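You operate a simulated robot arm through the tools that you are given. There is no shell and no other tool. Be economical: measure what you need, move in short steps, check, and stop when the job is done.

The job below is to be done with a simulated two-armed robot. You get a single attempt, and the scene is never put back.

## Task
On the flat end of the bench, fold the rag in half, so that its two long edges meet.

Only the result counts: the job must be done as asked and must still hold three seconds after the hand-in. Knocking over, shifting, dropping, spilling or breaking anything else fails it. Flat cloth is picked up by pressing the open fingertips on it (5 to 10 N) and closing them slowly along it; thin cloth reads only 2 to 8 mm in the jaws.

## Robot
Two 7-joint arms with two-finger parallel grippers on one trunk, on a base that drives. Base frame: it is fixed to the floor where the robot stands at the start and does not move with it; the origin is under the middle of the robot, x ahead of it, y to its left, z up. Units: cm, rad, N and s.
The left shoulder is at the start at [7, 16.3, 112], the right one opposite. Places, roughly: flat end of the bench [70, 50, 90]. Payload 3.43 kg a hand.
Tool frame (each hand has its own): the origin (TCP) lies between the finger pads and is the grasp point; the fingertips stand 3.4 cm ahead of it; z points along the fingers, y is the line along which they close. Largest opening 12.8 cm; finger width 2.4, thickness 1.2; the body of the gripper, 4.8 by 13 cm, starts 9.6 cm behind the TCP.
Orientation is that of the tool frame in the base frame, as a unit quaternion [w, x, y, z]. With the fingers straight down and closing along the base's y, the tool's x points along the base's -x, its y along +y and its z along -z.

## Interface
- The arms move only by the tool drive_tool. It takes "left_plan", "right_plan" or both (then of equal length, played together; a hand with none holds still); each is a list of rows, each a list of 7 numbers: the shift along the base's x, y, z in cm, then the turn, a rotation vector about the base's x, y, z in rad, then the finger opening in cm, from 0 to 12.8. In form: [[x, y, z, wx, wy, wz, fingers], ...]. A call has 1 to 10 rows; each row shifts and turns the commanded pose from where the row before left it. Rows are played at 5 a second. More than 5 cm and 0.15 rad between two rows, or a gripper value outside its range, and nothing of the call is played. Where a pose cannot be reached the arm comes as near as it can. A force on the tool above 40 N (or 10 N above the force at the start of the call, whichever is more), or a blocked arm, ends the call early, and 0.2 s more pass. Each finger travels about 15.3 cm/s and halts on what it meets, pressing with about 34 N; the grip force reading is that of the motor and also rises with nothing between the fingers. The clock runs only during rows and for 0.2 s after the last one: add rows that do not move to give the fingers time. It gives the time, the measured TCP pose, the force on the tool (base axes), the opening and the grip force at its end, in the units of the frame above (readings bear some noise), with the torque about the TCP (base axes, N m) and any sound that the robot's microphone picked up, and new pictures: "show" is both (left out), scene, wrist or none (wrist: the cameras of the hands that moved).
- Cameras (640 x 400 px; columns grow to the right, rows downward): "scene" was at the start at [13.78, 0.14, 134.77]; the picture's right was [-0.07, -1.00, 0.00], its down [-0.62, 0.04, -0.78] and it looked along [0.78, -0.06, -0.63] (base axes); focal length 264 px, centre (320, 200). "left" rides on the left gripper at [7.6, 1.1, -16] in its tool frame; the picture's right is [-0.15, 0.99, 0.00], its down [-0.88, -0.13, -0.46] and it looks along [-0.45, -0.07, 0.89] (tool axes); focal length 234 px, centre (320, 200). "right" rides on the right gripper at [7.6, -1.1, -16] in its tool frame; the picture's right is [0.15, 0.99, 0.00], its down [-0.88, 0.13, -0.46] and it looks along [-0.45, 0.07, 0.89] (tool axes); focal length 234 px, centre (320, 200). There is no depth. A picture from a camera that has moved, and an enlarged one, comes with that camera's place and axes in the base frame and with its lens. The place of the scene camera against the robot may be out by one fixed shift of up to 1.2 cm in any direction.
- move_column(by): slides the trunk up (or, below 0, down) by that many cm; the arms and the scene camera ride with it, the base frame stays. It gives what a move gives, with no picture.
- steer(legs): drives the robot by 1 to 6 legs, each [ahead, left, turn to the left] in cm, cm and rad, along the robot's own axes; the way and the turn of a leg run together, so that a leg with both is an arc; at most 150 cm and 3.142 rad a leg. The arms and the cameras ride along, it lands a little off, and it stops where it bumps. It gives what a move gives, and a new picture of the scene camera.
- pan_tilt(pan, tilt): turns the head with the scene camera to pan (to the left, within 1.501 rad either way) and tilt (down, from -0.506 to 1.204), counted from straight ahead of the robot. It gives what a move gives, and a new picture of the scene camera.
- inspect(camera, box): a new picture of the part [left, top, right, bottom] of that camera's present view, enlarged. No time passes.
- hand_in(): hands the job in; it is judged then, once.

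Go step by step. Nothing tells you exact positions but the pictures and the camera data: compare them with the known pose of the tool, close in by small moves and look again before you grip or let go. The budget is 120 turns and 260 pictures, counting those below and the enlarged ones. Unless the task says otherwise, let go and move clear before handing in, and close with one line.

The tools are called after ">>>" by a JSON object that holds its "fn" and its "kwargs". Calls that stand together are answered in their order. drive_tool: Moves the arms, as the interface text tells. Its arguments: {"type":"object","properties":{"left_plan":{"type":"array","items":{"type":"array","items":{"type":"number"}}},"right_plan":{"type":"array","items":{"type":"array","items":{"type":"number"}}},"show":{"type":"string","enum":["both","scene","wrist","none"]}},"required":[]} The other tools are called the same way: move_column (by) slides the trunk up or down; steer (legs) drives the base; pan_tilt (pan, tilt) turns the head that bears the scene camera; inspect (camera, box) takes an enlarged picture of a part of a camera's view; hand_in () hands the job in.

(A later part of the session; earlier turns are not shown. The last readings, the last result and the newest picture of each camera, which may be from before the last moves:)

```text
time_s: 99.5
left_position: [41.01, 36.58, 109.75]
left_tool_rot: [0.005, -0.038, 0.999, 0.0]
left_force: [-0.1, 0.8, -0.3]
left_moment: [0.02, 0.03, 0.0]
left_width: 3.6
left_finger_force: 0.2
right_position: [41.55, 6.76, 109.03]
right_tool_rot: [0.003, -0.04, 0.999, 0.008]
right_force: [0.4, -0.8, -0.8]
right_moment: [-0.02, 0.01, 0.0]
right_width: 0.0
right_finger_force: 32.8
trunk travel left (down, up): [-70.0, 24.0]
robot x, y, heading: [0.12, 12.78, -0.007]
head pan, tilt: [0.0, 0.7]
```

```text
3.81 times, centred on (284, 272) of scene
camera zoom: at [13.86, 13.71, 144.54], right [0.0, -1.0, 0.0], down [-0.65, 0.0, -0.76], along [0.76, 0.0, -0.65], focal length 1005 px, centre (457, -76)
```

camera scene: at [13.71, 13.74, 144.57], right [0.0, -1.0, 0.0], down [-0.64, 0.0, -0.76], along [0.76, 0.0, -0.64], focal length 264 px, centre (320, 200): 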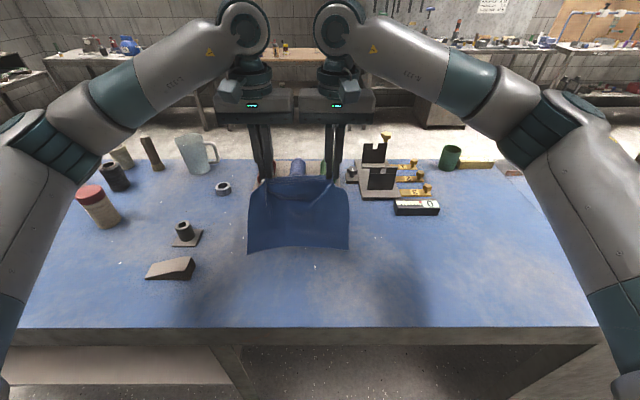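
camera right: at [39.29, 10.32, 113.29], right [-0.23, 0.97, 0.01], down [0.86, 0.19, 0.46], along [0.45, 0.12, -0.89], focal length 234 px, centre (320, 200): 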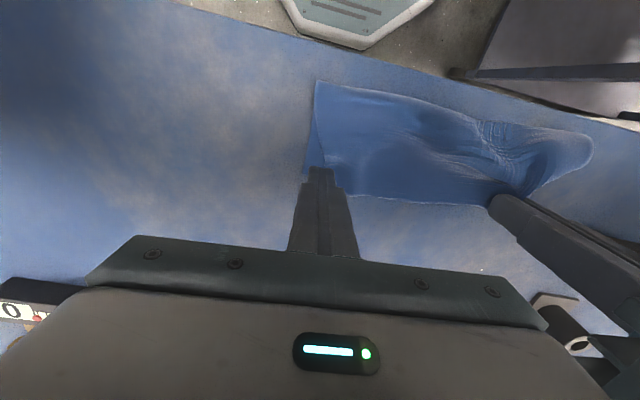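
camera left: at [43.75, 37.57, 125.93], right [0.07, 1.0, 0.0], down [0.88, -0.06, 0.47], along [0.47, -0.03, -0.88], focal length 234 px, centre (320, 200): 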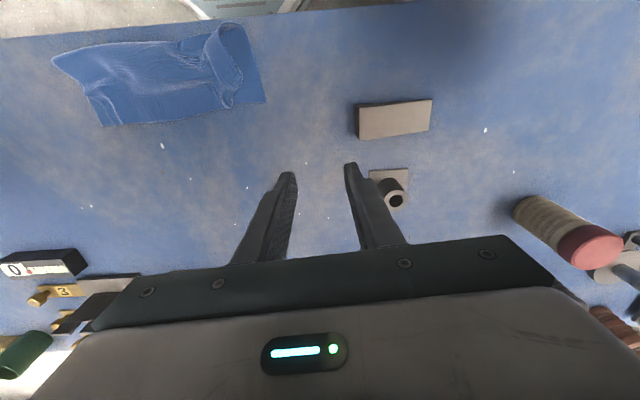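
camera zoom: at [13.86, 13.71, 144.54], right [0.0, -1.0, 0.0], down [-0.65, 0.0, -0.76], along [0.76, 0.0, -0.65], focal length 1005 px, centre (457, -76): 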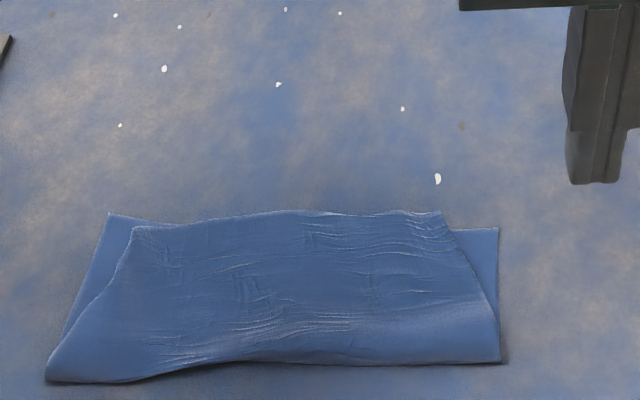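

The fold holds: the long edges meet, though the top edge is about 3 cm short at the right corner and 2 cm at the left. I'll press closed fingertips lightly near both top corners and smooth them outward at the same time.

>>> {"fn": "drive_tool", "kwargs": {"left_plan": [[1.1, -1, -2, 0, 0, 0, 0], [1.1, -1, -2, 0, 0, 0, 0], [1.1, -1, -2, 0, 0, 0, 0], [1, -1.1, -2.5, 0, 0, 0, 0], [1, -1.1, -2.5, 0, 0, 0, 0], [0, 0, -2, 0, 0, 0, 0], [0, 0, 0, 0, 0, 0, 0]], "right_plan": [[1.1, 1.8, -2, 0, 0, 0, 0], [1.1, 1.8, -2, 0, 0, 0, 0], [1.1, 1.8, -2, 0, 0, 0, 0], [1, 1.8, -2.5, 0, 0, 0, 0], [1, 1.7, -2.5, 0, 0, 0, 0], [0, 0, -1.5, 0, 0, 0, 0], [0, 0, 0, 0, 0, 0, 0]], "show": "none"}}

>>> {"fn": "inspect", "kwargs": {"camera": "left", "box": [180, 80, 440, 220]}}

>>> {"fn": "inspect", "kwargs": {"camera": "right", "box": [200, 80, 460, 220]}}

```text
time_s: 101.0
left_position: [46.13, 31.47, 96.76]
left_tool_rot: [0.006, -0.037, 0.999, -0.001]
left_force: [0.0, 0.2, 0.0]
left_moment: [-0.05, 0.02, 0.0]
left_width: 0.04
left_finger_force: 33.1
right_position: [46.71, 15.44, 96.48]
right_tool_rot: [0.003, -0.04, 0.999, 0.008]
right_force: [-0.3, -0.3, 0.8]
right_moment: [-0.02, -0.02, 0.02]
right_width: 0.01
right_finger_force: 32.9
trunk travel left (down, up): [-70.0, 24.0]
robot x, y, heading: [-0.06, 12.97, -0.004]
head pan, tilt: [0.0, 0.7]
```

```text
2.46 times, centred on (310, 150) of left
camera zoom: at [38.43, 31.94, 112.55], right [0.07, 1.0, 0.0], down [0.88, -0.06, 0.47], along [0.47, -0.03, -0.88], focal length 576 px, centre (345, 323)
```

zoom: 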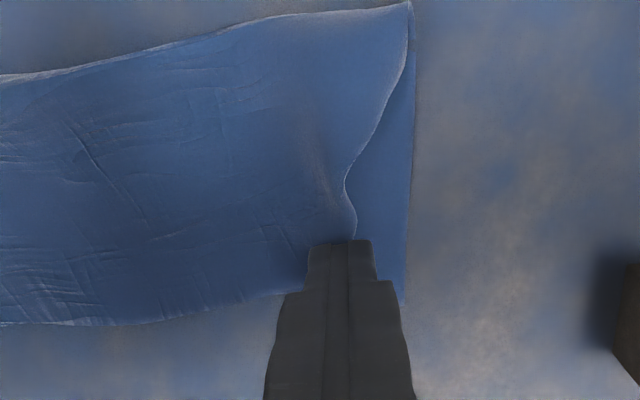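

```text
2.46 times, centred on (330, 150) of right
camera zoom: at [39.31, 13.52, 112.26], right [-0.23, 0.97, 0.01], down [0.86, 0.19, 0.46], along [0.45, 0.12, -0.89], focal length 576 px, centre (295, 323)
```

zoom: 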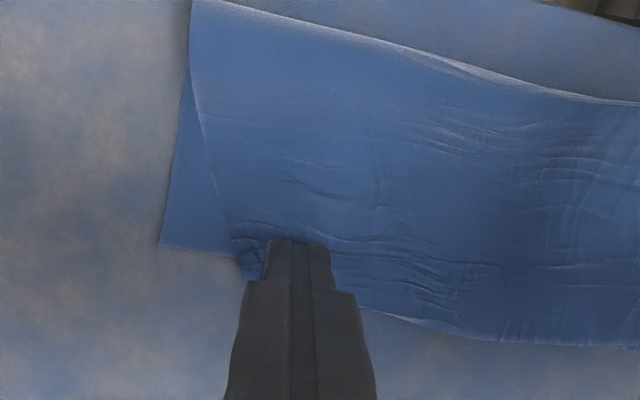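

>>> {"fn": "drive_tool", "kwargs": {"left_plan": [[-0.2, -0.7, -0.6, 0, 0, 0, 0], [0, 0, -0.6, 0, 0, 0, 0], [0, 0, -0.1, 0, 0, 0, 0], [0, 0, 0, 0, 0, 0, 0]], "right_plan": [[-0.3, 0, -0.5, 0, 0, 0, 0], [0, 0, -0.5, 0, 0, 0, 0], [0, 0, -0.1, 0, 0, 0, 0], [0, 0, 0, 0, 0, 0, 0]], "show": "none"}}

```text
time_s: 102.0
left_position: [45.9, 30.6, 95.65]
left_tool_rot: [0.008, -0.039, 0.999, -0.001]
left_force: [4.0, -0.5, 17.0]
left_moment: [-0.05, 0.06, -0.01]
left_width: 0.0
left_finger_force: 32.8
right_position: [46.54, 15.27, 95.67]
right_tool_rot: [0.005, -0.04, 0.999, 0.009]
right_force: [2.2, 1.8, 18.0]
right_moment: [-0.05, -0.03, 0.04]
right_width: 0.0
right_finger_force: 32.8
trunk travel left (down, up): [-70.0, 24.0]
robot x, y, heading: [-0.22, 12.93, -0.001]
head pan, tilt: [0.0, 0.7]
```

Contact is about 17 N. I'll ease to roughly 8 N and smooth outward on both sides.

>>> {"fn": "drive_tool", "kwargs": {"left_plan": [[0, 0, 0.2, 0, 0, 0, 0], [0.1, 0.4, 0, 0, 0, 0, 0], [0.1, 0.5, 0, 0, 0, 0, 0], [0.1, 0.5, 0, 0, 0, 0, 0], [0.1, 0.4, 0, 0, 0, 0, 0], [0, 0.3, 0, 0, 0, 0, 0], [0, 0, 0, 0, 0, 0, 0]], "right_plan": [[0, 0, 0.2, 0, 0, 0, 0], [-0.1, -0.5, 0, 0, 0, 0, 0], [-0.1, -0.6, 0, 0, 0, 0, 0], [-0.1, -0.6, 0, 0, 0, 0, 0], [-0.1, -0.6, 0, 0, 0, 0, 0], [0, -0.5, 0, 0, 0, 0, 0], [0, 0, 0, 0, 0, 0, 0]], "show": "none"}}

>>> {"fn": "inspect", "kwargs": {"camera": "left", "box": [180, 80, 440, 220]}}

>>> {"fn": "inspect", "kwargs": {"camera": "right", "box": [200, 80, 460, 220]}}

```text
time_s: 103.7
left_position: [46.39, 32.89, 95.8]
left_tool_rot: [0.006, -0.039, 0.999, 0.001]
left_force: [-0.3, 0.7, -0.6]
left_moment: [0.03, 0.02, -0.01]
left_width: 0.0
left_finger_force: 33.3
right_position: [46.02, 12.61, 95.67]
right_tool_rot: [0.003, -0.041, 0.999, 0.007]
right_force: [0.0, 1.0, 3.9]
right_moment: [0.02, 0.02, 0.0]
right_width: 0.0
right_finger_force: 32.9
trunk travel left (down, up): [-70.0, 24.0]
robot x, y, heading: [0.09, 13.13, -0.003]
head pan, tilt: [0.0, 0.7]
```

```text
2.46 times, centred on (310, 150) of left
camera zoom: at [38.61, 33.34, 111.6], right [0.07, 1.0, 0.0], down [0.88, -0.06, 0.47], along [0.47, -0.03, -0.88], focal length 576 px, centre (345, 323)
```

zoom: 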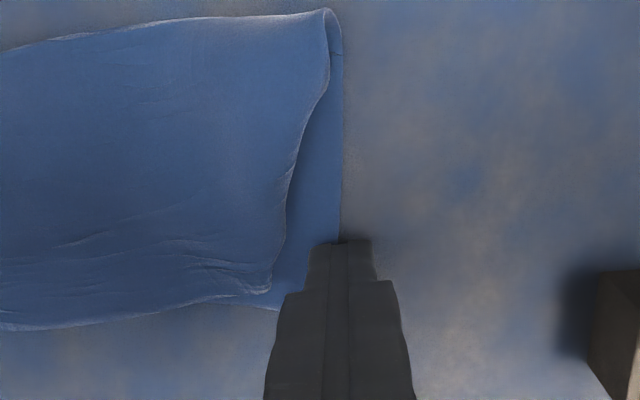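

```text
2.46 times, centred on (330, 150) of right
camera zoom: at [38.6, 10.77, 111.57], right [-0.23, 0.97, 0.01], down [0.86, 0.19, 0.46], along [0.45, 0.12, -0.89], focal length 576 px, centre (295, 323)
```

zoom: 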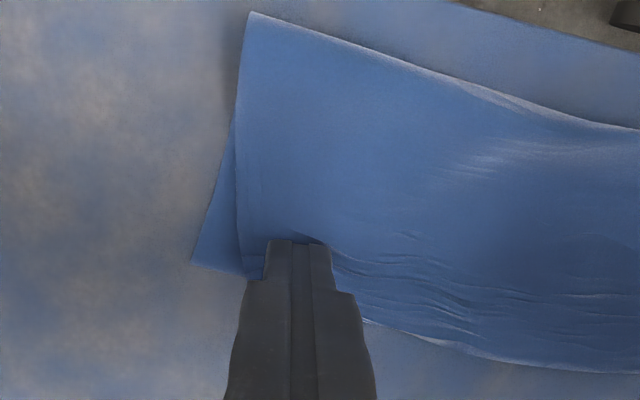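

>>> {"fn": "drive_tool", "kwargs": {"left_plan": [[0, 0, 1, 0, 0, 0, 0], [0, 0, 2, 0, 0, 0, 0], [0, 1, 3, 0, 0, 0, 0], [-1, 2, 3, 0, 0, 0, 0], [-2, 2, 3, 0, 0, 0, 0], [0, 0, 0, 0, 0, 0, 0]], "right_plan": [[0, 0, 1, 0, 0, 0, 0], [0, 0, 2, 0, 0, 0, 0], [0, -1, 3, 0, 0, 0, 0], [-1, -2, 3, 0, 0, 0, 0], [-2, -2, 3, 0, 0, 0, 0], [0, 0, 0, 0, 0, 0, 0]], "show": "none"}}

>>> {"fn": "inspect", "kwargs": {"camera": "left", "box": [80, 60, 400, 240]}}

>>> {"fn": "inspect", "kwargs": {"camera": "right", "box": [260, 60, 580, 240]}}

>>> {"fn": "inspect", "kwargs": {"camera": "scene", "box": [200, 220, 368, 325]}}

```text
time_s: 105.0
left_position: [43.67, 37.89, 107.61]
left_tool_rot: [0.005, -0.037, 0.999, 0.001]
left_force: [-0.1, 0.1, 1.0]
left_moment: [-0.05, 0.02, 0.01]
left_width: 0.01
left_finger_force: 33.1
right_position: [43.11, 7.55, 107.47]
right_tool_rot: [0.003, -0.04, 0.999, 0.008]
right_force: [0.8, 1.6, -0.6]
right_moment: [0.03, 0.03, 0.0]
right_width: 0.0
right_finger_force: 33.4
trunk travel left (down, up): [-70.0, 24.0]
robot x, y, heading: [0.09, 12.76, -0.002]
head pan, tilt: [0.0, 0.7]
```

```text
2.00 times, centred on (240, 150) of left
camera zoom: at [35.98, 38.32, 123.48], right [0.07, 1.0, 0.0], down [0.88, -0.06, 0.47], along [0.46, -0.03, -0.89], focal length 468 px, centre (480, 300)
```

zoom: 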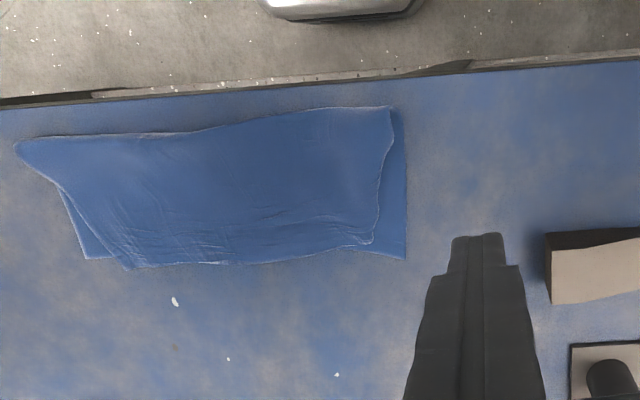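

```text
2.00 times, centred on (420, 150) of right
camera zoom: at [35.68, 5.63, 123.37], right [-0.23, 0.97, 0.01], down [0.87, 0.19, 0.46], along [0.45, 0.12, -0.89], focal length 468 px, centre (120, 300)
```

zoom: 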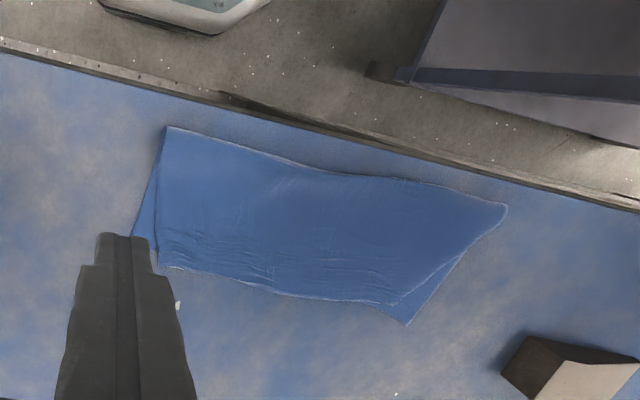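

```text
3.81 times, centred on (284, 272) of scene
camera zoom: at [13.88, 13.75, 144.54], right [0.0, -1.0, 0.0], down [-0.65, 0.0, -0.76], along [0.76, 0.0, -0.65], focal length 1005 px, centre (457, -76)
```

zoom: 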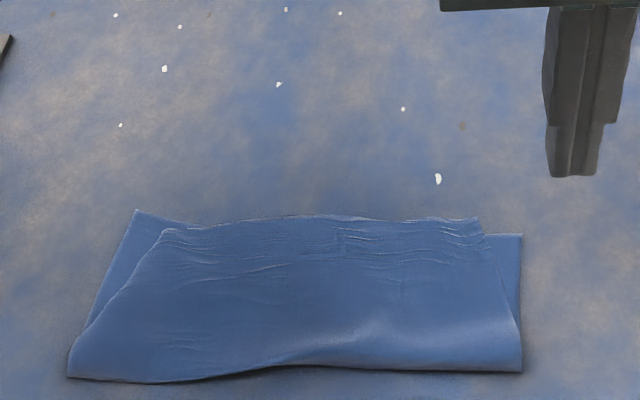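

It's close: corner gaps are about 2–2.5 cm while the edges coincide between. One more smoothing pass at firmer pressure, with the left dragging A toward (48.7, 33) and the right dragging B toward (47, 10).

>>> {"fn": "drive_tool", "kwargs": {"left_plan": [[0.5, -1.7, -2, 0, 0, 0, 0], [0.5, -1.7, -2, 0, 0, 0, 0], [0.4, -1.6, -2.5, 0, 0, 0, 0], [0.4, -1.6, -2.5, 0, 0, 0, 0], [0.4, -1.6, -2, 0, 0, 0, 0], [0, 0, -0.6, 0, 0, 0, 0], [0, 0, -0.5, 0, 0, 0, 0], [0, 0, 0, 0, 0, 0, 0]], "right_plan": [[0.7, 1.25, -2, 0, 0, 0, 0], [0.7, 1.25, -2, 0, 0, 0, 0], [0.7, 1.25, -2.5, 0, 0, 0, 0], [0.7, 1.25, -2.5, 0, 0, 0, 0], [0.8, 1.25, -1.9, 0, 0, 0, 0], [0, 0, -0.6, 0, 0, 0, 0], [0, 0, -0.5, 0, 0, 0, 0], [0, 0, 0, 0, 0, 0, 0]], "show": "none"}}

```text
time_s: 106.8
left_position: [45.58, 29.76, 95.76]
left_tool_rot: [0.006, -0.037, 0.999, 0.0]
left_force: [0.2, -0.4, 1.4]
left_moment: [0.02, 0.01, -0.05]
left_width: 0.01
left_finger_force: 33.2
right_position: [46.79, 13.94, 95.76]
right_tool_rot: [0.004, -0.039, 0.999, 0.009]
right_force: [-0.7, 0.7, 9.4]
right_moment: [-0.06, 0.06, 0.02]
right_width: 0.02
right_finger_force: 33.4
trunk travel left (down, up): [-70.0, 24.0]
robot x, y, heading: [-0.07, 13.04, -0.001]
head pan, tilt: [0.0, 0.7]
```

>>> {"fn": "drive_tool", "kwargs": {"left_plan": [[0, 0, -0.2, 0, 0, 0, 0], [0.25, 0.45, 0, 0, 0, 0, 0], [0.3, 0.5, -0.02, 0, 0, 0, 0], [0.3, 0.5, -0.02, 0, 0, 0, 0], [0.3, 0.5, -0.02, 0, 0, 0, 0], [0, 0, 0, 0, 0, 0, 0]], "right_plan": [[0, 0, -0.05, 0, 0, 0, 0], [-0.2, -0.6, 0, 0, 0, 0, 0], [-0.25, -0.6, -0.02, 0, 0, 0, 0], [-0.25, -0.6, -0.02, 0, 0, 0, 0], [-0.25, -0.6, -0.02, 0, 0, 0, 0], [0, 0, 0, 0, 0, 0, 0]], "show": "none"}}

>>> {"fn": "drive_tool", "kwargs": {"left_plan": [[0, 0, 0.5, 0, 0, 0, 0], [0, 0, 2, 0, 0, 0, 0], [0, 1, 3, 0, 0, 0, 0], [-1, 2, 3, 0, 0, 0, 0], [-2, 2, 3, 0, 0, 0, 0], [0, 0, 0, 0, 0, 0, 0]], "right_plan": [[0, 0, 0.5, 0, 0, 0, 0], [0, 0, 2, 0, 0, 0, 0], [0, -1, 3, 0, 0, 0, 0], [-1, -2, 3, 0, 0, 0, 0], [-2, -2, 3, 0, 0, 0, 0], [0, 0, 0, 0, 0, 0, 0]], "show": "none"}}

>>> {"fn": "inspect", "kwargs": {"camera": "left", "box": [80, 60, 400, 240]}}

>>> {"fn": "inspect", "kwargs": {"camera": "right", "box": [260, 60, 580, 240]}}

>>> {"fn": "inspect", "kwargs": {"camera": "scene", "box": [200, 220, 368, 325]}}

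```text
time_s: 108.5
left_position: [46.83, 31.54, 95.63]
left_tool_rot: [0.01, -0.037, 0.999, -0.002]
left_force: [-4.3, -3.5, 23.2]
left_moment: [-0.17, 0.36, 0.06]
left_width: 0.01
left_finger_force: 33.2
right_position: [45.55, 11.34, 95.64]
right_tool_rot: [0.004, -0.04, 0.999, 0.008]
right_force: [-0.2, -0.6, 3.1]
right_moment: [0.01, 0.06, 0.02]
right_width: 0.01
right_finger_force: 32.7
trunk travel left (down, up): [-70.0, 24.0]
robot x, y, heading: [0.01, 12.5, -0.005]
head pan, tilt: [0.0, 0.7]
stopped in row 6 (left hand): the force on the tool passed its limit (the readings are from after the stop); the commanded pose is now the measured one
```

```text
time_s: 109.8
left_position: [44.03, 36.73, 107.01]
left_tool_rot: [0.006, -0.038, 0.999, -0.001]
left_force: [1.0, -0.1, 0.4]
left_moment: [-0.01, -0.01, -0.03]
left_width: 0.0
left_finger_force: 33.4
right_position: [42.96, 6.54, 106.67]
right_tool_rot: [0.002, -0.041, 0.999, 0.009]
right_force: [0.3, -0.7, -0.4]
right_moment: [0.01, 0.05, 0.02]
right_width: 0.0
right_finger_force: 32.5
trunk travel left (down, up): [-70.0, 24.0]
robot x, y, heading: [0.11, 13.24, -0.001]
head pan, tilt: [0.0, 0.7]
```

```text
2.00 times, centred on (240, 150) of left
camera zoom: at [36.3, 37.26, 122.9], right [0.07, 1.0, 0.0], down [0.88, -0.06, 0.47], along [0.47, -0.03, -0.88], focal length 468 px, centre (480, 300)
```

zoom: 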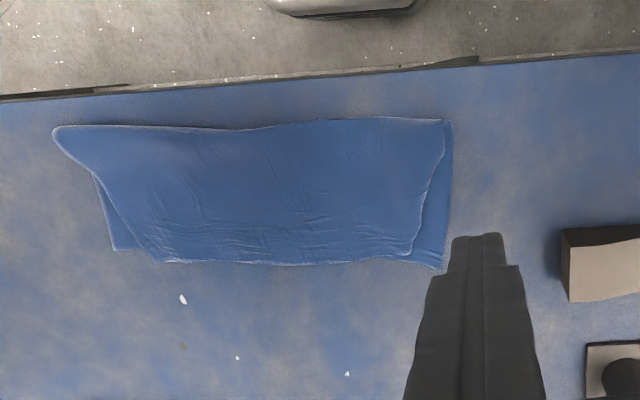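

```text
2.00 times, centred on (420, 150) of right
camera zoom: at [35.56, 4.69, 122.59], right [-0.23, 0.97, 0.01], down [0.87, 0.19, 0.46], along [0.45, 0.12, -0.89], focal length 468 px, centre (120, 300)
```

zoom: 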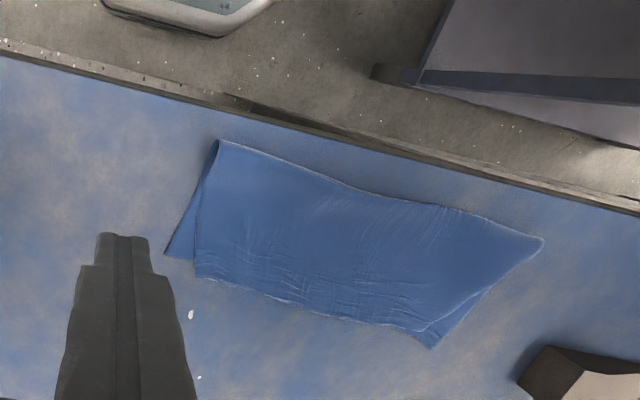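

```text
3.81 times, centred on (284, 272) of scene
camera zoom: at [13.89, 13.74, 144.54], right [0.0, -1.0, 0.0], down [-0.65, 0.0, -0.76], along [0.76, 0.0, -0.65], focal length 1005 px, centre (457, -76)
```

zoom: 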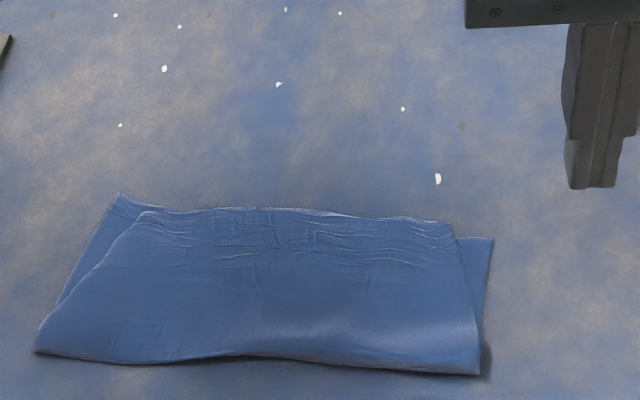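

The left stroke carried both layers. The anchor-and-pull worked best earlier, so I'll mirror it: the left presses the exposed lower strip at D≈(49.9, 34.4) while the right pinches the top layer near B and pulls it out.

>>> {"fn": "drive_tool", "kwargs": {"left_plan": [[0.9, -0.6, -2, 0, 0, 0, 0], [0.9, -0.6, -2, 0, 0, 0, 0], [0.9, -0.6, -2, 0, 0, 0, 0], [0.9, -0.6, -2, 0, 0, 0, 0], [0.9, -0.6, -2, 0, 0, 0, 0], [0, 0, -0.5, 0, 0, 0, 0], [0, 0, 0, 0, 0, 0, 0]], "right_plan": [[0.7, 2, -1.5, 0, 0, -0.05, 1.5], [0.7, 2, -1.5, 0, 0, -0.05, 3.4], [0.7, 2.1, -1.5, 0, 0, -0.05, 3.4], [0.7, 2.1, -1.5, 0, 0, -0.05, 3.4], [0.6, 2.1, -1.7, 0, 0, 0, 3.4], [0, 0, -1.7, 0, 0, 0, 3.4], [0, 0, 0, 0, 0, 0, 3.4]], "show": "none"}}

>>> {"fn": "inspect", "kwargs": {"camera": "left", "box": [180, 80, 440, 220]}}

>>> {"fn": "inspect", "kwargs": {"camera": "right", "box": [200, 80, 460, 220]}}

```text
time_s: 111.5
left_position: [48.37, 33.84, 96.51]
left_tool_rot: [0.007, -0.039, 0.999, -0.002]
left_force: [0.3, 0.2, 0.4]
left_moment: [0.01, 0.03, 0.02]
left_width: 0.02
left_finger_force: 33.2
right_position: [46.16, 16.74, 97.55]
right_tool_rot: [0.004, 0.058, 0.998, 0.007]
right_force: [0.0, 0.4, 0.0]
right_moment: [-0.02, 0.01, 0.01]
right_width: 3.41
right_finger_force: 0.1
trunk travel left (down, up): [-70.0, 24.0]
robot x, y, heading: [0.07, 13.18, -0.002]
head pan, tilt: [0.0, 0.7]
```

```text
2.46 times, centred on (310, 150) of left
camera zoom: at [40.64, 34.27, 112.31], right [0.07, 1.0, 0.0], down [0.88, -0.06, 0.47], along [0.47, -0.03, -0.88], focal length 576 px, centre (345, 323)
```

zoom: 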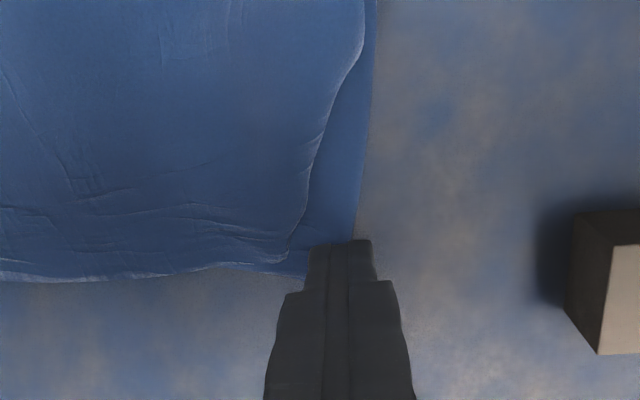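

```text
2.46 times, centred on (330, 150) of right
camera zoom: at [38.54, 16.37, 113.5], right [-0.03, 1.0, 0.01], down [0.89, 0.02, 0.46], along [0.46, 0.03, -0.89], focal length 576 px, centre (295, 323)
```

zoom: 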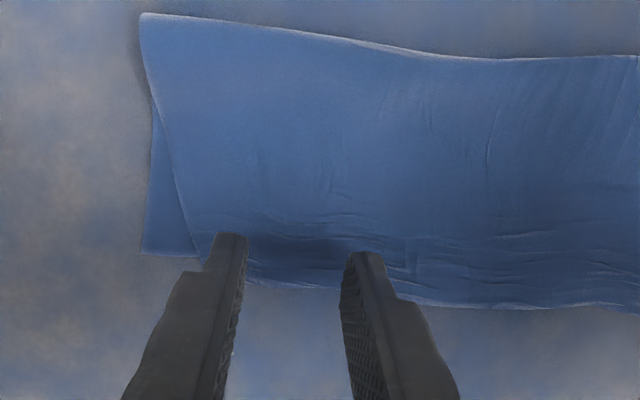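

Positions look good. The left presses down as anchor, and the right lowers and closes slowly.

>>> {"fn": "drive_tool", "kwargs": {"left_plan": [[0, 0, -0.5, 0, 0, 0, 0], [0, 0, -0.4, 0, 0, 0, 0], [0, 0, -0.3, 0, 0, 0, 0], [0, 0, -0.1, 0, 0, 0, 0], [0, 0, 0, 0, 0, 0, 0]], "right_plan": [[0, 0, -0.7, 0, 0, 0, 3.4], [0, 0, -0.6, 0, 0, 0, 3.4], [0, 0, -0.4, 0, 0, 0, 3.4], [0, 0, -0.15, 0, 0, 0, 3.4], [0, 0, 0, 0, 0, 0, 3.4]], "show": "none"}}

```text
time_s: 112.8
left_position: [48.43, 33.71, 95.45]
left_tool_rot: [0.012, -0.038, 0.999, -0.002]
left_force: [-3.4, 0.7, 18.3]
left_moment: [-0.09, 0.32, 0.02]
left_width: 0.0
left_finger_force: 33.2
right_position: [46.11, 16.74, 95.88]
right_tool_rot: [0.004, 0.059, 0.998, 0.007]
right_force: [0.1, -0.7, 0.0]
right_moment: [-0.02, 0.0, 0.02]
right_width: 3.42
right_finger_force: 0.0
trunk travel left (down, up): [-70.0, 24.0]
robot x, y, heading: [0.11, 12.94, -0.004]
head pan, tilt: [0.0, 0.7]
stopped in row 5 (left hand): the force on the tool passed its limit (the readings are from after the stop); the commanded pose is now the measured one
```

>>> {"fn": "drive_tool", "kwargs": {"right_plan": [[0, 0, -0.3, 0, 0, 0, 3.4], [0, 0, 0, 0, 0, 0, 3], [0, 0, 0, 0, 0, 0, 2.6], [0, 0, 0, 0, 0, 0, 2.2], [0, 0, 0, 0, 0, 0, 1.8], [0, 0, 0, 0, 0, 0, 1.4], [0, 0, 0, 0, 0, 0, 1], [0, 0, 0, 0, 0, 0, 0.5], [0, 0, 0, 0, 0, 0, 0], [0, 0, 0, 0, 0, 0, 0]], "show": "none"}}

>>> {"fn": "inspect", "kwargs": {"camera": "right", "box": [200, 80, 460, 220]}}

```text
time_s: 115.0
left_position: [48.41, 33.72, 95.51]
left_tool_rot: [0.011, -0.038, 0.999, -0.001]
left_force: [7.2, 4.2, 33.5]
left_moment: [-0.04, 0.07, 0.01]
left_width: 0.01
left_finger_force: 32.8
right_position: [46.17, 16.64, 95.62]
right_tool_rot: [0.005, 0.06, 0.998, 0.008]
right_force: [-0.2, -1.1, 7.1]
right_moment: [-0.04, -0.02, 0.01]
right_width: 0.23
right_finger_force: 33.9
trunk travel left (down, up): [-70.0, 24.0]
robot x, y, heading: [-0.09, 13.04, -0.003]
head pan, tilt: [0.0, 0.7]
```

```text
2.46 times, centred on (330, 150) of right
camera zoom: at [38.37, 16.37, 111.55], right [-0.03, 1.0, 0.01], down [0.89, 0.02, 0.46], along [0.46, 0.03, -0.89], focal length 576 px, centre (295, 323)
```

zoom: 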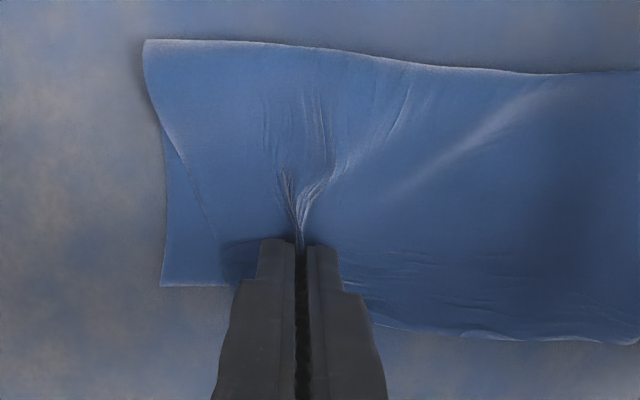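

The right hand holds only the top layer (2.3 mm). I'll lift slightly and pull toward −y with a small −x.

>>> {"fn": "drive_tool", "kwargs": {"right_plan": [[0, 0, 0.8, 0, 0, 0, 0], [-0.1, -0.5, 0.4, 0, 0, 0, 0], [-0.1, -0.6, 0, 0, 0, 0, 0], [-0.1, -0.6, 0, 0, 0, 0, 0], [-0.1, -0.6, 0, 0, 0, 0, 0], [-0.1, -0.4, 0, 0, 0, 0, 0], [0, 0, 0, 0, 0, 0, 0]], "show": "none"}}

>>> {"fn": "inspect", "kwargs": {"camera": "right", "box": [200, 80, 460, 220]}}

>>> {"fn": "inspect", "kwargs": {"camera": "scene", "box": [200, 220, 368, 325]}}

```text
time_s: 116.5
left_position: [48.34, 33.7, 95.54]
left_tool_rot: [0.01, -0.039, 0.999, -0.002]
left_force: [8.4, 4.1, 38.0]
left_moment: [-0.06, 0.1, 0.02]
left_width: 0.01
left_finger_force: 33.4
right_position: [45.6, 13.93, 96.77]
right_tool_rot: [0.004, 0.059, 0.998, 0.008]
right_force: [-0.6, -0.5, 0.3]
right_moment: [0.0, -0.01, -0.03]
right_width: 0.26
right_finger_force: 34.8
trunk travel left (down, up): [-70.0, 24.0]
robot x, y, heading: [0.19, 13.03, -0.001]
head pan, tilt: [0.0, 0.7]
```

```text
2.46 times, centred on (330, 150) of right
camera zoom: at [37.88, 13.62, 112.72], right [-0.03, 1.0, 0.01], down [0.89, 0.02, 0.46], along [0.46, 0.03, -0.89], focal length 576 px, centre (295, 323)
```

zoom: 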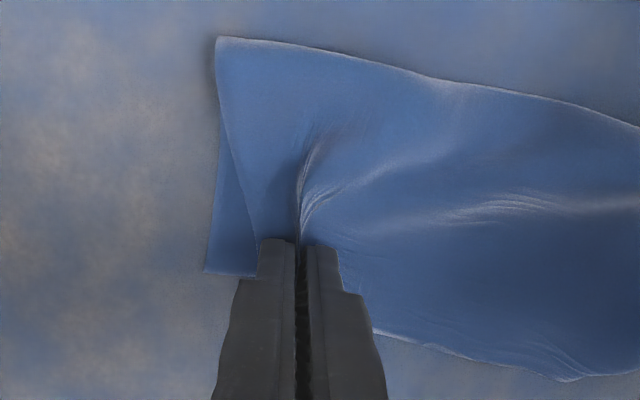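

```text
3.81 times, centred on (284, 272) of scene
camera zoom: at [13.5, 13.68, 144.59], right [0.0, -1.0, 0.0], down [-0.64, 0.0, -0.77], along [0.77, 0.0, -0.64], focal length 1005 px, centre (457, -76)
```

zoom: 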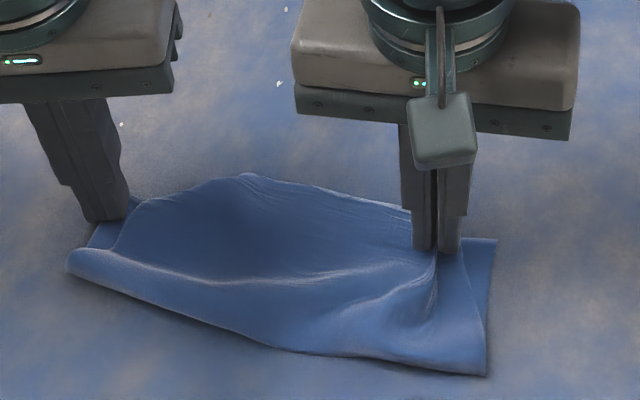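

The left end shifted unexpectedly during that pull. I'll look at it with the left camera before releasing.

>>> {"fn": "inspect", "kwargs": {"camera": "left", "box": [60, 40, 440, 240]}}

>>> {"fn": "inspect", "kwargs": {"camera": "right", "box": [200, 40, 640, 260]}}

```text
1.68 times, centred on (250, 140) of left
camera zoom: at [40.53, 34.19, 111.32], right [0.07, 1.0, 0.0], down [0.88, -0.06, 0.48], along [0.47, -0.03, -0.88], focal length 394 px, centre (438, 301)
```

zoom: 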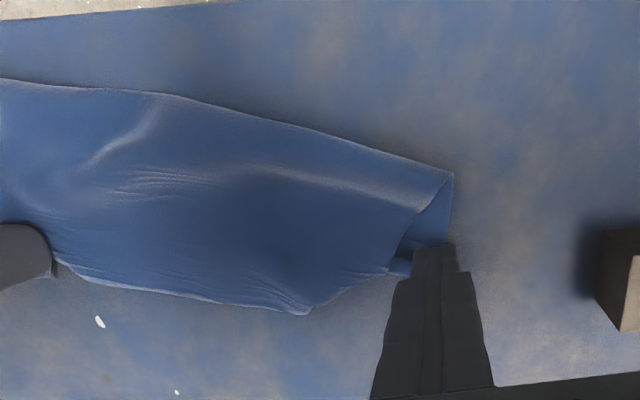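

```text
1.45 times, centred on (420, 150) of right
camera zoom: at [37.88, 13.62, 112.72], right [-0.03, 1.0, 0.01], down [0.89, 0.02, 0.46], along [0.46, 0.03, -0.89], focal length 341 px, centre (174, 273)
```

zoom: 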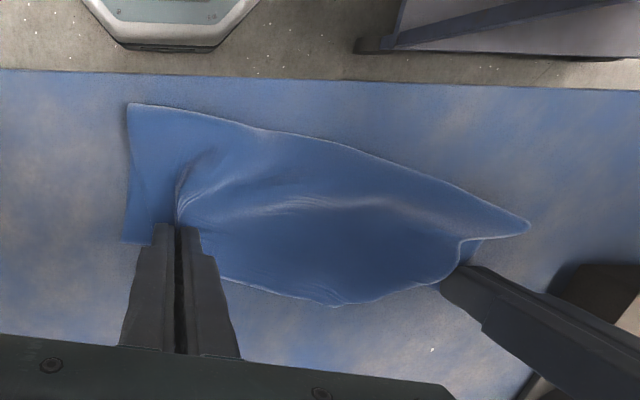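

The top layer moved as a whole, so I won't release it like this. I'll regrip the top edge near A with the left hand while the right keeps its hold near B, lift the rag clear, and repeat the lay-down with wider-spaced grips, which should keep the corners straight.

>>> {"fn": "drive_tool", "kwargs": {"left_plan": [[0, 0, 1, 0, 0, 0, 0.5], [0, -0.5, 1.2, 0, 0, 0, 2], [0, -1.3, 0, 0, 0, 0.07, 3.2], [0, -1.3, 0, 0, 0, 0.07, 3.2], [0.1, -1.3, 0, 0, 0, 0.07, 3.2], [0, 0, -0.8, 0, 0, 0, 3.2], [0, 0, 0, 0, 0, 0, 3.2]], "show": "none"}}

>>> {"fn": "inspect", "kwargs": {"camera": "left", "box": [200, 80, 440, 220]}}

```text
time_s: 118.2
left_position: [48.7, 29.49, 96.82]
left_tool_rot: [0.01, -0.143, 0.99, -0.001]
left_force: [-0.6, 0.4, -0.3]
left_moment: [0.0, 0.01, -0.01]
left_width: 3.2
left_finger_force: 0.0
right_position: [45.73, 14.02, 96.7]
right_tool_rot: [0.003, 0.059, 0.998, 0.008]
right_force: [0.7, 0.1, 0.0]
right_moment: [0.0, 0.0, 0.0]
right_width: 0.23
right_finger_force: 33.5
trunk travel left (down, up): [-70.0, 24.0]
robot x, y, heading: [-0.35, 12.67, -0.001]
head pan, tilt: [0.0, 0.7]
```

```text
2.67 times, centred on (320, 150) of left
camera zoom: at [40.95, 28.16, 112.63], right [-0.14, 0.99, 0.0], down [0.87, 0.12, 0.47], along [0.47, 0.07, -0.88], focal length 624 px, centre (320, 333)
```

zoom: 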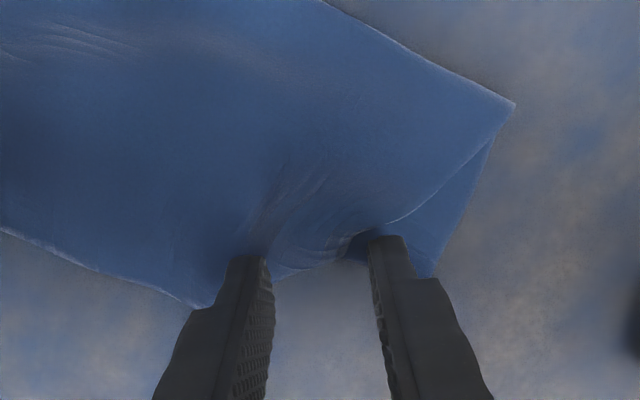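

>>> {"fn": "drive_tool", "kwargs": {"left_plan": [[0.1, -0.7, 0, 0, 0, 0, 3], [0.1, -0.8, 0, 0, 0, 0, 3], [0, 0, -0.6, 0, 0, 0, 3], [0, 0, -0.5, 0, 0, 0, 3], [0, 0, -0.15, 0, 0, 0, 3], [0, 0, 0, 0, 0, 0, 3]], "show": "none"}}

```text
time_s: 119.5
left_position: [48.78, 27.96, 95.64]
left_tool_rot: [0.012, -0.144, 0.99, -0.001]
left_force: [1.7, -0.7, 15.7]
left_moment: [0.07, 0.07, 0.01]
left_width: 3.03
left_finger_force: 0.7
right_position: [45.64, 13.96, 96.85]
right_tool_rot: [0.004, 0.059, 0.998, 0.008]
right_force: [-0.5, -0.6, 0.2]
right_moment: [0.03, 0.03, -0.04]
right_width: 0.24
right_finger_force: 33.9
trunk travel left (down, up): [-70.0, 24.0]
robot x, y, heading: [0.12, 13.05, 0.0]
head pan, tilt: [0.0, 0.7]
```

>>> {"fn": "drive_tool", "kwargs": {"left_plan": [[0, 0, 0.12, 0, 0, 0, 2.8], [0, 0, 0, 0, 0, 0, 2.4], [0, 0, 0, 0, 0, 0, 2], [0, 0, 0, 0, 0, 0, 1.6], [0, 0, 0, 0, 0, 0, 1.2], [0, 0, 0, 0, 0, 0, 0.8], [0, 0, 0, 0, 0, 0, 0.4], [0, 0, 0, 0, 0, 0, 0], [0, 0, 0, 0, 0, 0, 0]], "show": "none"}}

>>> {"fn": "inspect", "kwargs": {"camera": "left", "box": [200, 80, 440, 220]}}

```text
time_s: 121.5
left_position: [48.76, 27.75, 95.65]
left_tool_rot: [0.01, -0.142, 0.99, -0.001]
left_force: [-0.6, -4.5, 8.1]
left_moment: [-0.18, 0.06, 0.03]
left_width: 0.22
left_finger_force: 33.4
right_position: [45.78, 13.91, 96.76]
right_tool_rot: [0.003, 0.06, 0.998, 0.008]
right_force: [1.5, 6.5, 0.2]
right_moment: [0.21, -0.03, -0.07]
right_width: 0.23
right_finger_force: 33.7
trunk travel left (down, up): [-70.0, 24.0]
robot x, y, heading: [0.01, 12.89, -0.002]
head pan, tilt: [0.0, 0.7]
```

```text
2.67 times, centred on (320, 150) of left
camera zoom: at [40.99, 26.72, 111.52], right [-0.14, 0.99, 0.0], down [0.87, 0.12, 0.47], along [0.47, 0.07, -0.88], focal length 624 px, centre (320, 333)
```

zoom: 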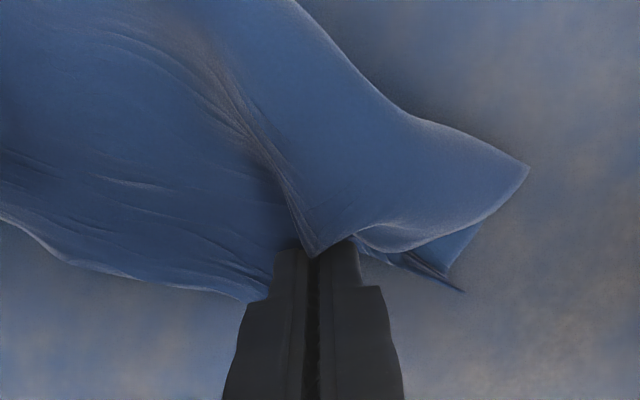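

Both hands hold the top layer again (2.2 and 2.3 mm). I'll lift the rag up to hang, aligning x and yaw on the way.

>>> {"fn": "drive_tool", "kwargs": {"left_plan": [[0, 0, 1.1, 0, 0, 0, 0], [0, 0, 1.5, 0, 0, -0.03, 0], [0.2, 0, 2, 0, 0, -0.04, 0], [0.2, 0.1, 2.3, 0, 0, -0.05, 0], [0.2, 0.1, 2.3, 0, 0, -0.05, 0], [0.2, 0, 2.3, 0, 0, -0.05, 0], [0.2, 0, 2.3, 0, 0, -0.05, 0], [0.2, 0, 2.3, 0, 0, 0, 0], [0, 0, 2.3, 0, 0, 0, 0], [0, 0, 1.7, 0, 0, 0, 0]], "right_plan": [[0, 0, 0, 0, 0, 0, 0], [0.4, 0, 1.5, 0, 0, 0.03, 0], [0.6, 0, 2, 0, 0, 0.03, 0], [0.6, 0, 2.3, 0, 0, 0.03, 0], [0.6, 0, 2.3, 0, 0, 0.03, 0], [0.7, 0, 2.3, 0, 0, 0, 0], [0.7, 0, 2.3, 0, 0, 0, 0], [0.6, 0, 2.3, 0, 0, 0, 0], [0, 0, 2.3, 0, 0, 0, 0], [0, 0, 1.7, 0, 0, 0, 0]], "show": "none"}}

>>> {"fn": "inspect", "kwargs": {"camera": "scene", "box": [200, 120, 400, 280]}}

```text
time_s: 123.8
left_position: [49.9, 28.01, 115.81]
left_tool_rot: [0.01, -0.009, 1.0, -0.001]
left_force: [0.0, -6.1, -0.6]
left_moment: [-0.2, -0.01, 0.13]
left_width: 0.22
left_finger_force: 34.3
right_position: [49.93, 14.0, 115.76]
right_tool_rot: [0.004, -0.001, 1.0, 0.007]
right_force: [-0.2, 6.4, 0.0]
right_moment: [0.23, 0.01, -0.11]
right_width: 0.25
right_finger_force: 34.3
trunk travel left (down, up): [-70.0, 24.0]
robot x, y, heading: [0.21, 12.87, -0.01]
head pan, tilt: [0.0, 0.7]
```

```text
2.50 times, centred on (300, 200) of scene
camera zoom: at [13.68, 13.73, 144.56], right [0.0, -1.0, 0.0], down [-0.64, 0.0, -0.77], along [0.77, 0.0, -0.64], focal length 660 px, centre (370, 200)
```

zoom: 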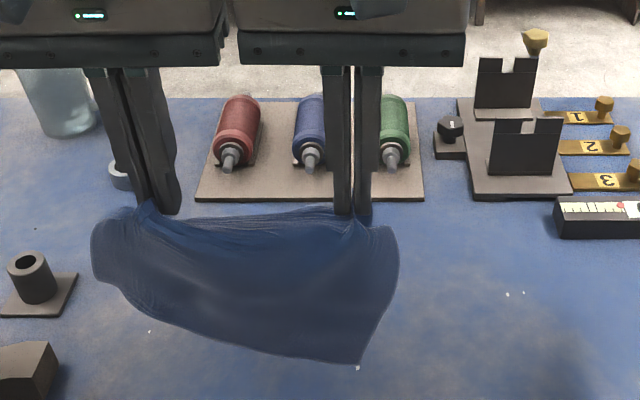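

The left hand holds both left corners together (A with D), so the left end is already folded, while C still hangs below the right hand. That suits the plan: I'll repeat the drag-back lay-down so C trails toward +x, then bring B onto it.

>>> {"fn": "drive_tool", "kwargs": {"left_plan": [[1.5, -0.3, 0, 0, 0, 0, 0], [2.2, -0.3, 0, 0, 0, 0, 0], [2.4, -0.3, 0, 0, 0, 0, 0], [2.4, -0.3, 0, 0, 0, 0, 0], [2.4, -0.3, 0, 0, 0, 0, 0], [2.4, -0.3, 0, 0, 0, 0, 0], [2.4, -0.3, 0, 0, 0, 0, 0], [2, 0, 0, 0, 0, 0, 0], [0, 0, 0, 0, 0, 0, 0]], "right_plan": [[1.5, -0.3, 0, 0, 0, 0, 0], [2.2, -0.3, 0, 0, 0, 0, 0], [2.4, -0.3, 0, 0, 0, 0, 0], [2.4, -0.3, 0, 0, 0, 0, 0], [2.4, -0.3, 0, 0, 0, 0, 0], [2.4, -0.3, 0, 0, 0, 0, 0], [2.4, -0.3, 0, 0, 0, 0, 0], [2, 0, 0, 0, 0, 0, 0], [0, 0, 0, 0, 0, 0, 0]], "show": "none"}}

>>> {"fn": "drive_tool", "kwargs": {"left_plan": [[0, 0, -2, 0, 0, 0, 0], [0, 0, -2.5, 0, 0, 0, 0], [0, 0, -2.5, 0, 0, 0, 0], [0, 0, -1.8, 0, 0, 0, 0], [0, 0, 0, 0, 0, 0, 0]], "right_plan": [[0, 0, -2, 0, 0, 0, 0], [0, 0, -2.5, 0, 0, 0, 0], [0, 0, -2.5, 0, 0, 0, 0], [0, 0, -1.8, 0, 0, 0, 0], [0, 0, 0, 0, 0, 0, 0]], "show": "scene"}}

```text
time_s: 125.8
left_position: [67.77, 25.85, 115.73]
left_tool_rot: [0.011, -0.008, 1.0, -0.002]
left_force: [-0.5, -5.8, -0.4]
left_moment: [-0.24, 0.01, 0.09]
left_width: 0.19
left_finger_force: 34.5
right_position: [67.64, 11.81, 115.81]
right_tool_rot: [0.003, -0.002, 1.0, 0.008]
right_force: [0.6, 6.3, -0.4]
right_moment: [0.2, -0.02, -0.09]
right_width: 0.24
right_finger_force: 33.5
trunk travel left (down, up): [-70.0, 24.0]
robot x, y, heading: [-0.15, 13.13, 0.001]
head pan, tilt: [0.0, 0.7]
```

```text
time_s: 127.0
left_position: [67.78, 25.87, 106.9]
left_tool_rot: [0.01, -0.009, 1.0, -0.002]
left_force: [0.5, -5.3, 0.1]
left_moment: [-0.18, -0.01, 0.08]
left_width: 0.21
left_finger_force: 33.7
right_position: [67.51, 12.04, 107.0]
right_tool_rot: [0.004, -0.001, 1.0, 0.008]
right_force: [-0.3, 5.0, -0.4]
right_moment: [0.2, 0.01, -0.05]
right_width: 0.25
right_finger_force: 33.9
trunk travel left (down, up): [-70.0, 24.0]
robot x, y, heading: [-0.03, 12.88, -0.004]
head pan, tilt: [0.0, 0.7]
camera scene: at [13.69, 13.72, 144.56], right [0.0, -1.0, 0.0], down [-0.64, 0.0, -0.77], along [0.77, 0.0, -0.64], focal length 264 px, centre (320, 200)
```

scene: 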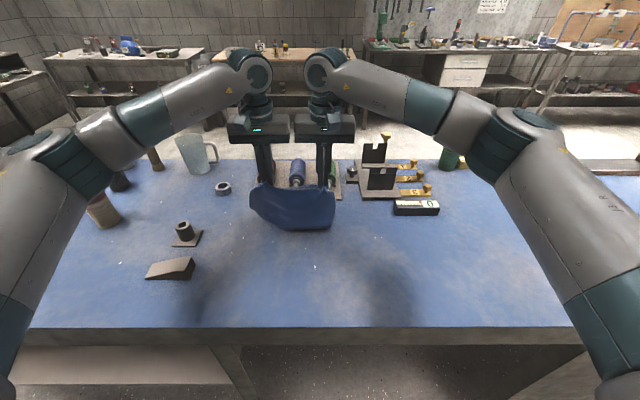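

Now the drag-back with the same profile as before.

>>> {"fn": "drive_tool", "kwargs": {"left_plan": [[-2.5, 0, 0.2, 0, 0, 0, 0], [-2.5, 0, 0.2, 0, 0, 0, 0], [-2.5, 0, 0.2, 0, 0, 0, 0], [-2.5, 0, 0.2, 0, 0, 0, 0], [-2.5, 0, 0.2, 0, 0, 0, 0], [-2.5, 0, 0, 0, 0, 0, 0], [-2.5, 0, -0.5, 0, 0, 0, 0], [-2, 0, -0.7, 0, 0, 0, 0], [-1.5, 0, -0.7, 0, 0, 0, 0], [-1.5, 0, -0.5, 0, 0, 0, 0]], "right_plan": [[-2.5, 0, 0.2, 0, 0, 0, 0], [-2.5, 0, 0.2, 0, 0, 0, 0], [-2.5, 0, 0.2, 0, 0, 0, 0], [-2.5, 0, 0.2, 0, 0, 0, 0], [-2.5, 0, 0.2, 0, 0, 0, 0], [-2.5, 0, 0, 0, 0, 0, 0], [-2.5, 0, -0.5, 0, 0, 0, 0], [-2, 0, -0.7, 0, 0, 0, 0], [-1.5, 0, -0.7, 0, 0, 0, 0], [-1.5, 0, -0.5, 0, 0, 0, 0]], "show": "wrist"}}

>>> {"fn": "inspect", "kwargs": {"camera": "scene", "box": [205, 190, 395, 310]}}

```text
time_s: 129.2
left_position: [45.06, 25.83, 105.55]
left_tool_rot: [0.009, -0.01, 1.0, -0.002]
left_force: [-0.2, -9.1, -0.1]
left_moment: [-0.35, -0.02, 0.13]
left_width: 0.17
left_finger_force: 33.8
right_position: [44.97, 11.79, 105.64]
right_tool_rot: [0.003, -0.002, 1.0, 0.008]
right_force: [-0.2, 9.0, 0.1]
right_moment: [0.3, -0.01, -0.14]
right_width: 0.23
right_finger_force: 34.3
trunk travel left (down, up): [-70.0, 24.0]
robot x, y, heading: [0.08, 13.22, -0.007]
head pan, tilt: [0.0, 0.7]
camera right: at [37.46, 10.62, 121.52], right [-0.15, 0.99, 0.01], down [0.88, 0.12, 0.46], along [0.46, 0.08, -0.89], focal length 234 px, centre (320, 200)
camera left: at [37.3, 26.9, 121.34], right [0.13, 0.99, 0.0], down [0.87, -0.11, 0.47], along [0.47, -0.06, -0.88], focal length 234 px, centre (320, 200)
```

right: 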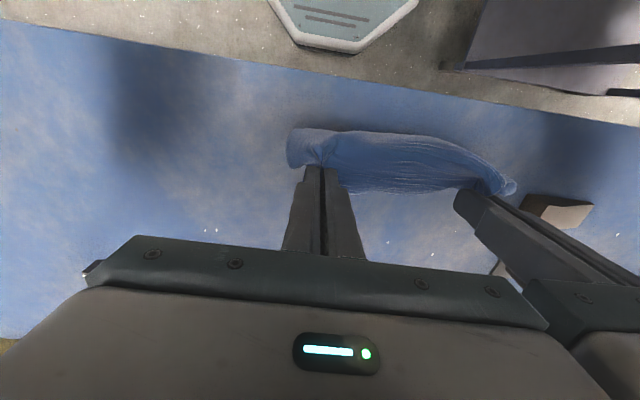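
left: 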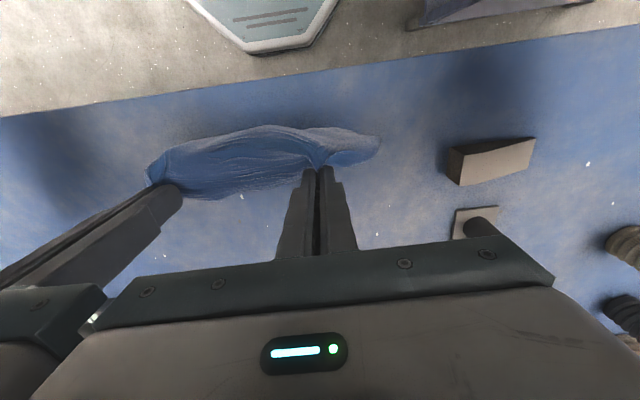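

```text
3.33 times, centred on (300, 250) of scene
camera zoom: at [13.69, 13.75, 144.57], right [0.0, -1.0, 0.0], down [-0.64, 0.0, -0.77], along [0.77, 0.0, -0.64], focal length 879 px, centre (387, 33)
```

zoom: 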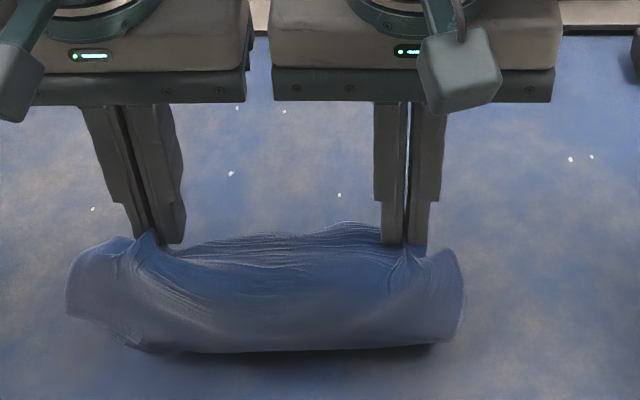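

The rag hangs as a proper fold with the right lower corner trailing. I'll continue back and down a little, then check where C lies.

>>> {"fn": "drive_tool", "kwargs": {"left_plan": [[-1.2, 0, -0.5, 0, 0, 0, 0], [-1.2, 0, -0.5, 0, 0, 0, 0], [-1, 0, -0.5, 0, 0, 0, 0], [-0.6, 0, -0.5, 0, 0, 0, 0], [0, 0, 0, 0, 0, 0, 0]], "right_plan": [[-1.2, 0, -0.5, 0, 0, 0, 0], [-1.2, 0, -0.5, 0, 0, 0, 0], [-1, 0, -0.5, 0, 0, 0, 0], [-0.6, 0, -0.5, 0, 0, 0, 0], [0, 0, 0, 0, 0, 0, 0]], "show": "none"}}

>>> {"fn": "inspect", "kwargs": {"camera": "right", "box": [200, 80, 540, 260]}}

>>> {"fn": "inspect", "kwargs": {"camera": "scene", "box": [205, 200, 395, 320]}}

```text
time_s: 130.3
left_position: [41.17, 25.86, 103.45]
left_tool_rot: [0.01, -0.008, 1.0, -0.001]
left_force: [0.2, -6.2, -0.5]
left_moment: [-0.28, -0.01, 0.08]
left_width: 0.22
left_finger_force: 33.8
right_position: [41.17, 11.94, 103.58]
right_tool_rot: [0.002, -0.001, 1.0, 0.008]
right_force: [0.4, 6.8, 0.8]
right_moment: [0.24, 0.0, -0.07]
right_width: 0.26
right_finger_force: 34.2
trunk travel left (down, up): [-70.0, 24.0]
robot x, y, heading: [0.11, 13.29, -0.003]
head pan, tilt: [0.0, 0.7]
```

```text
1.88 times, centred on (370, 170) of right
camera zoom: at [33.58, 10.62, 119.5], right [-0.15, 0.99, 0.01], down [0.88, 0.12, 0.46], along [0.46, 0.08, -0.89], focal length 441 px, centre (226, 256)
```

zoom: 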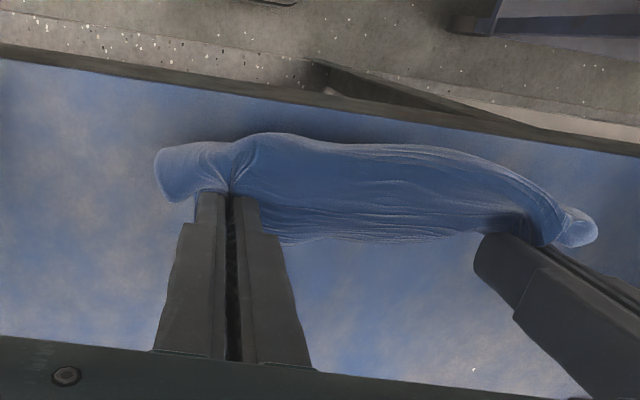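

```text
3.33 times, centred on (300, 260) of scene
camera zoom: at [13.75, 13.74, 144.56], right [0.0, -1.0, 0.0], down [-0.64, 0.0, -0.76], along [0.76, 0.0, -0.64], focal length 879 px, centre (387, 0)
```

zoom: 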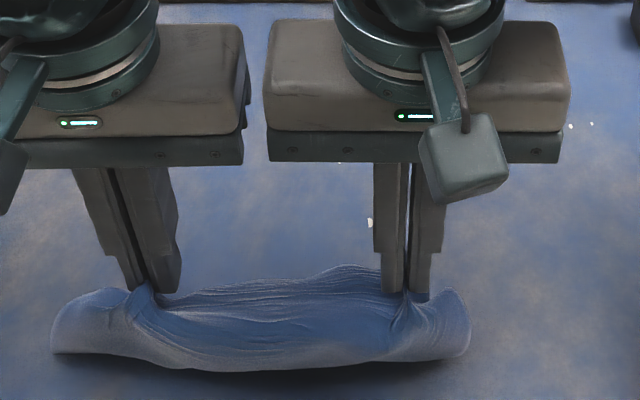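

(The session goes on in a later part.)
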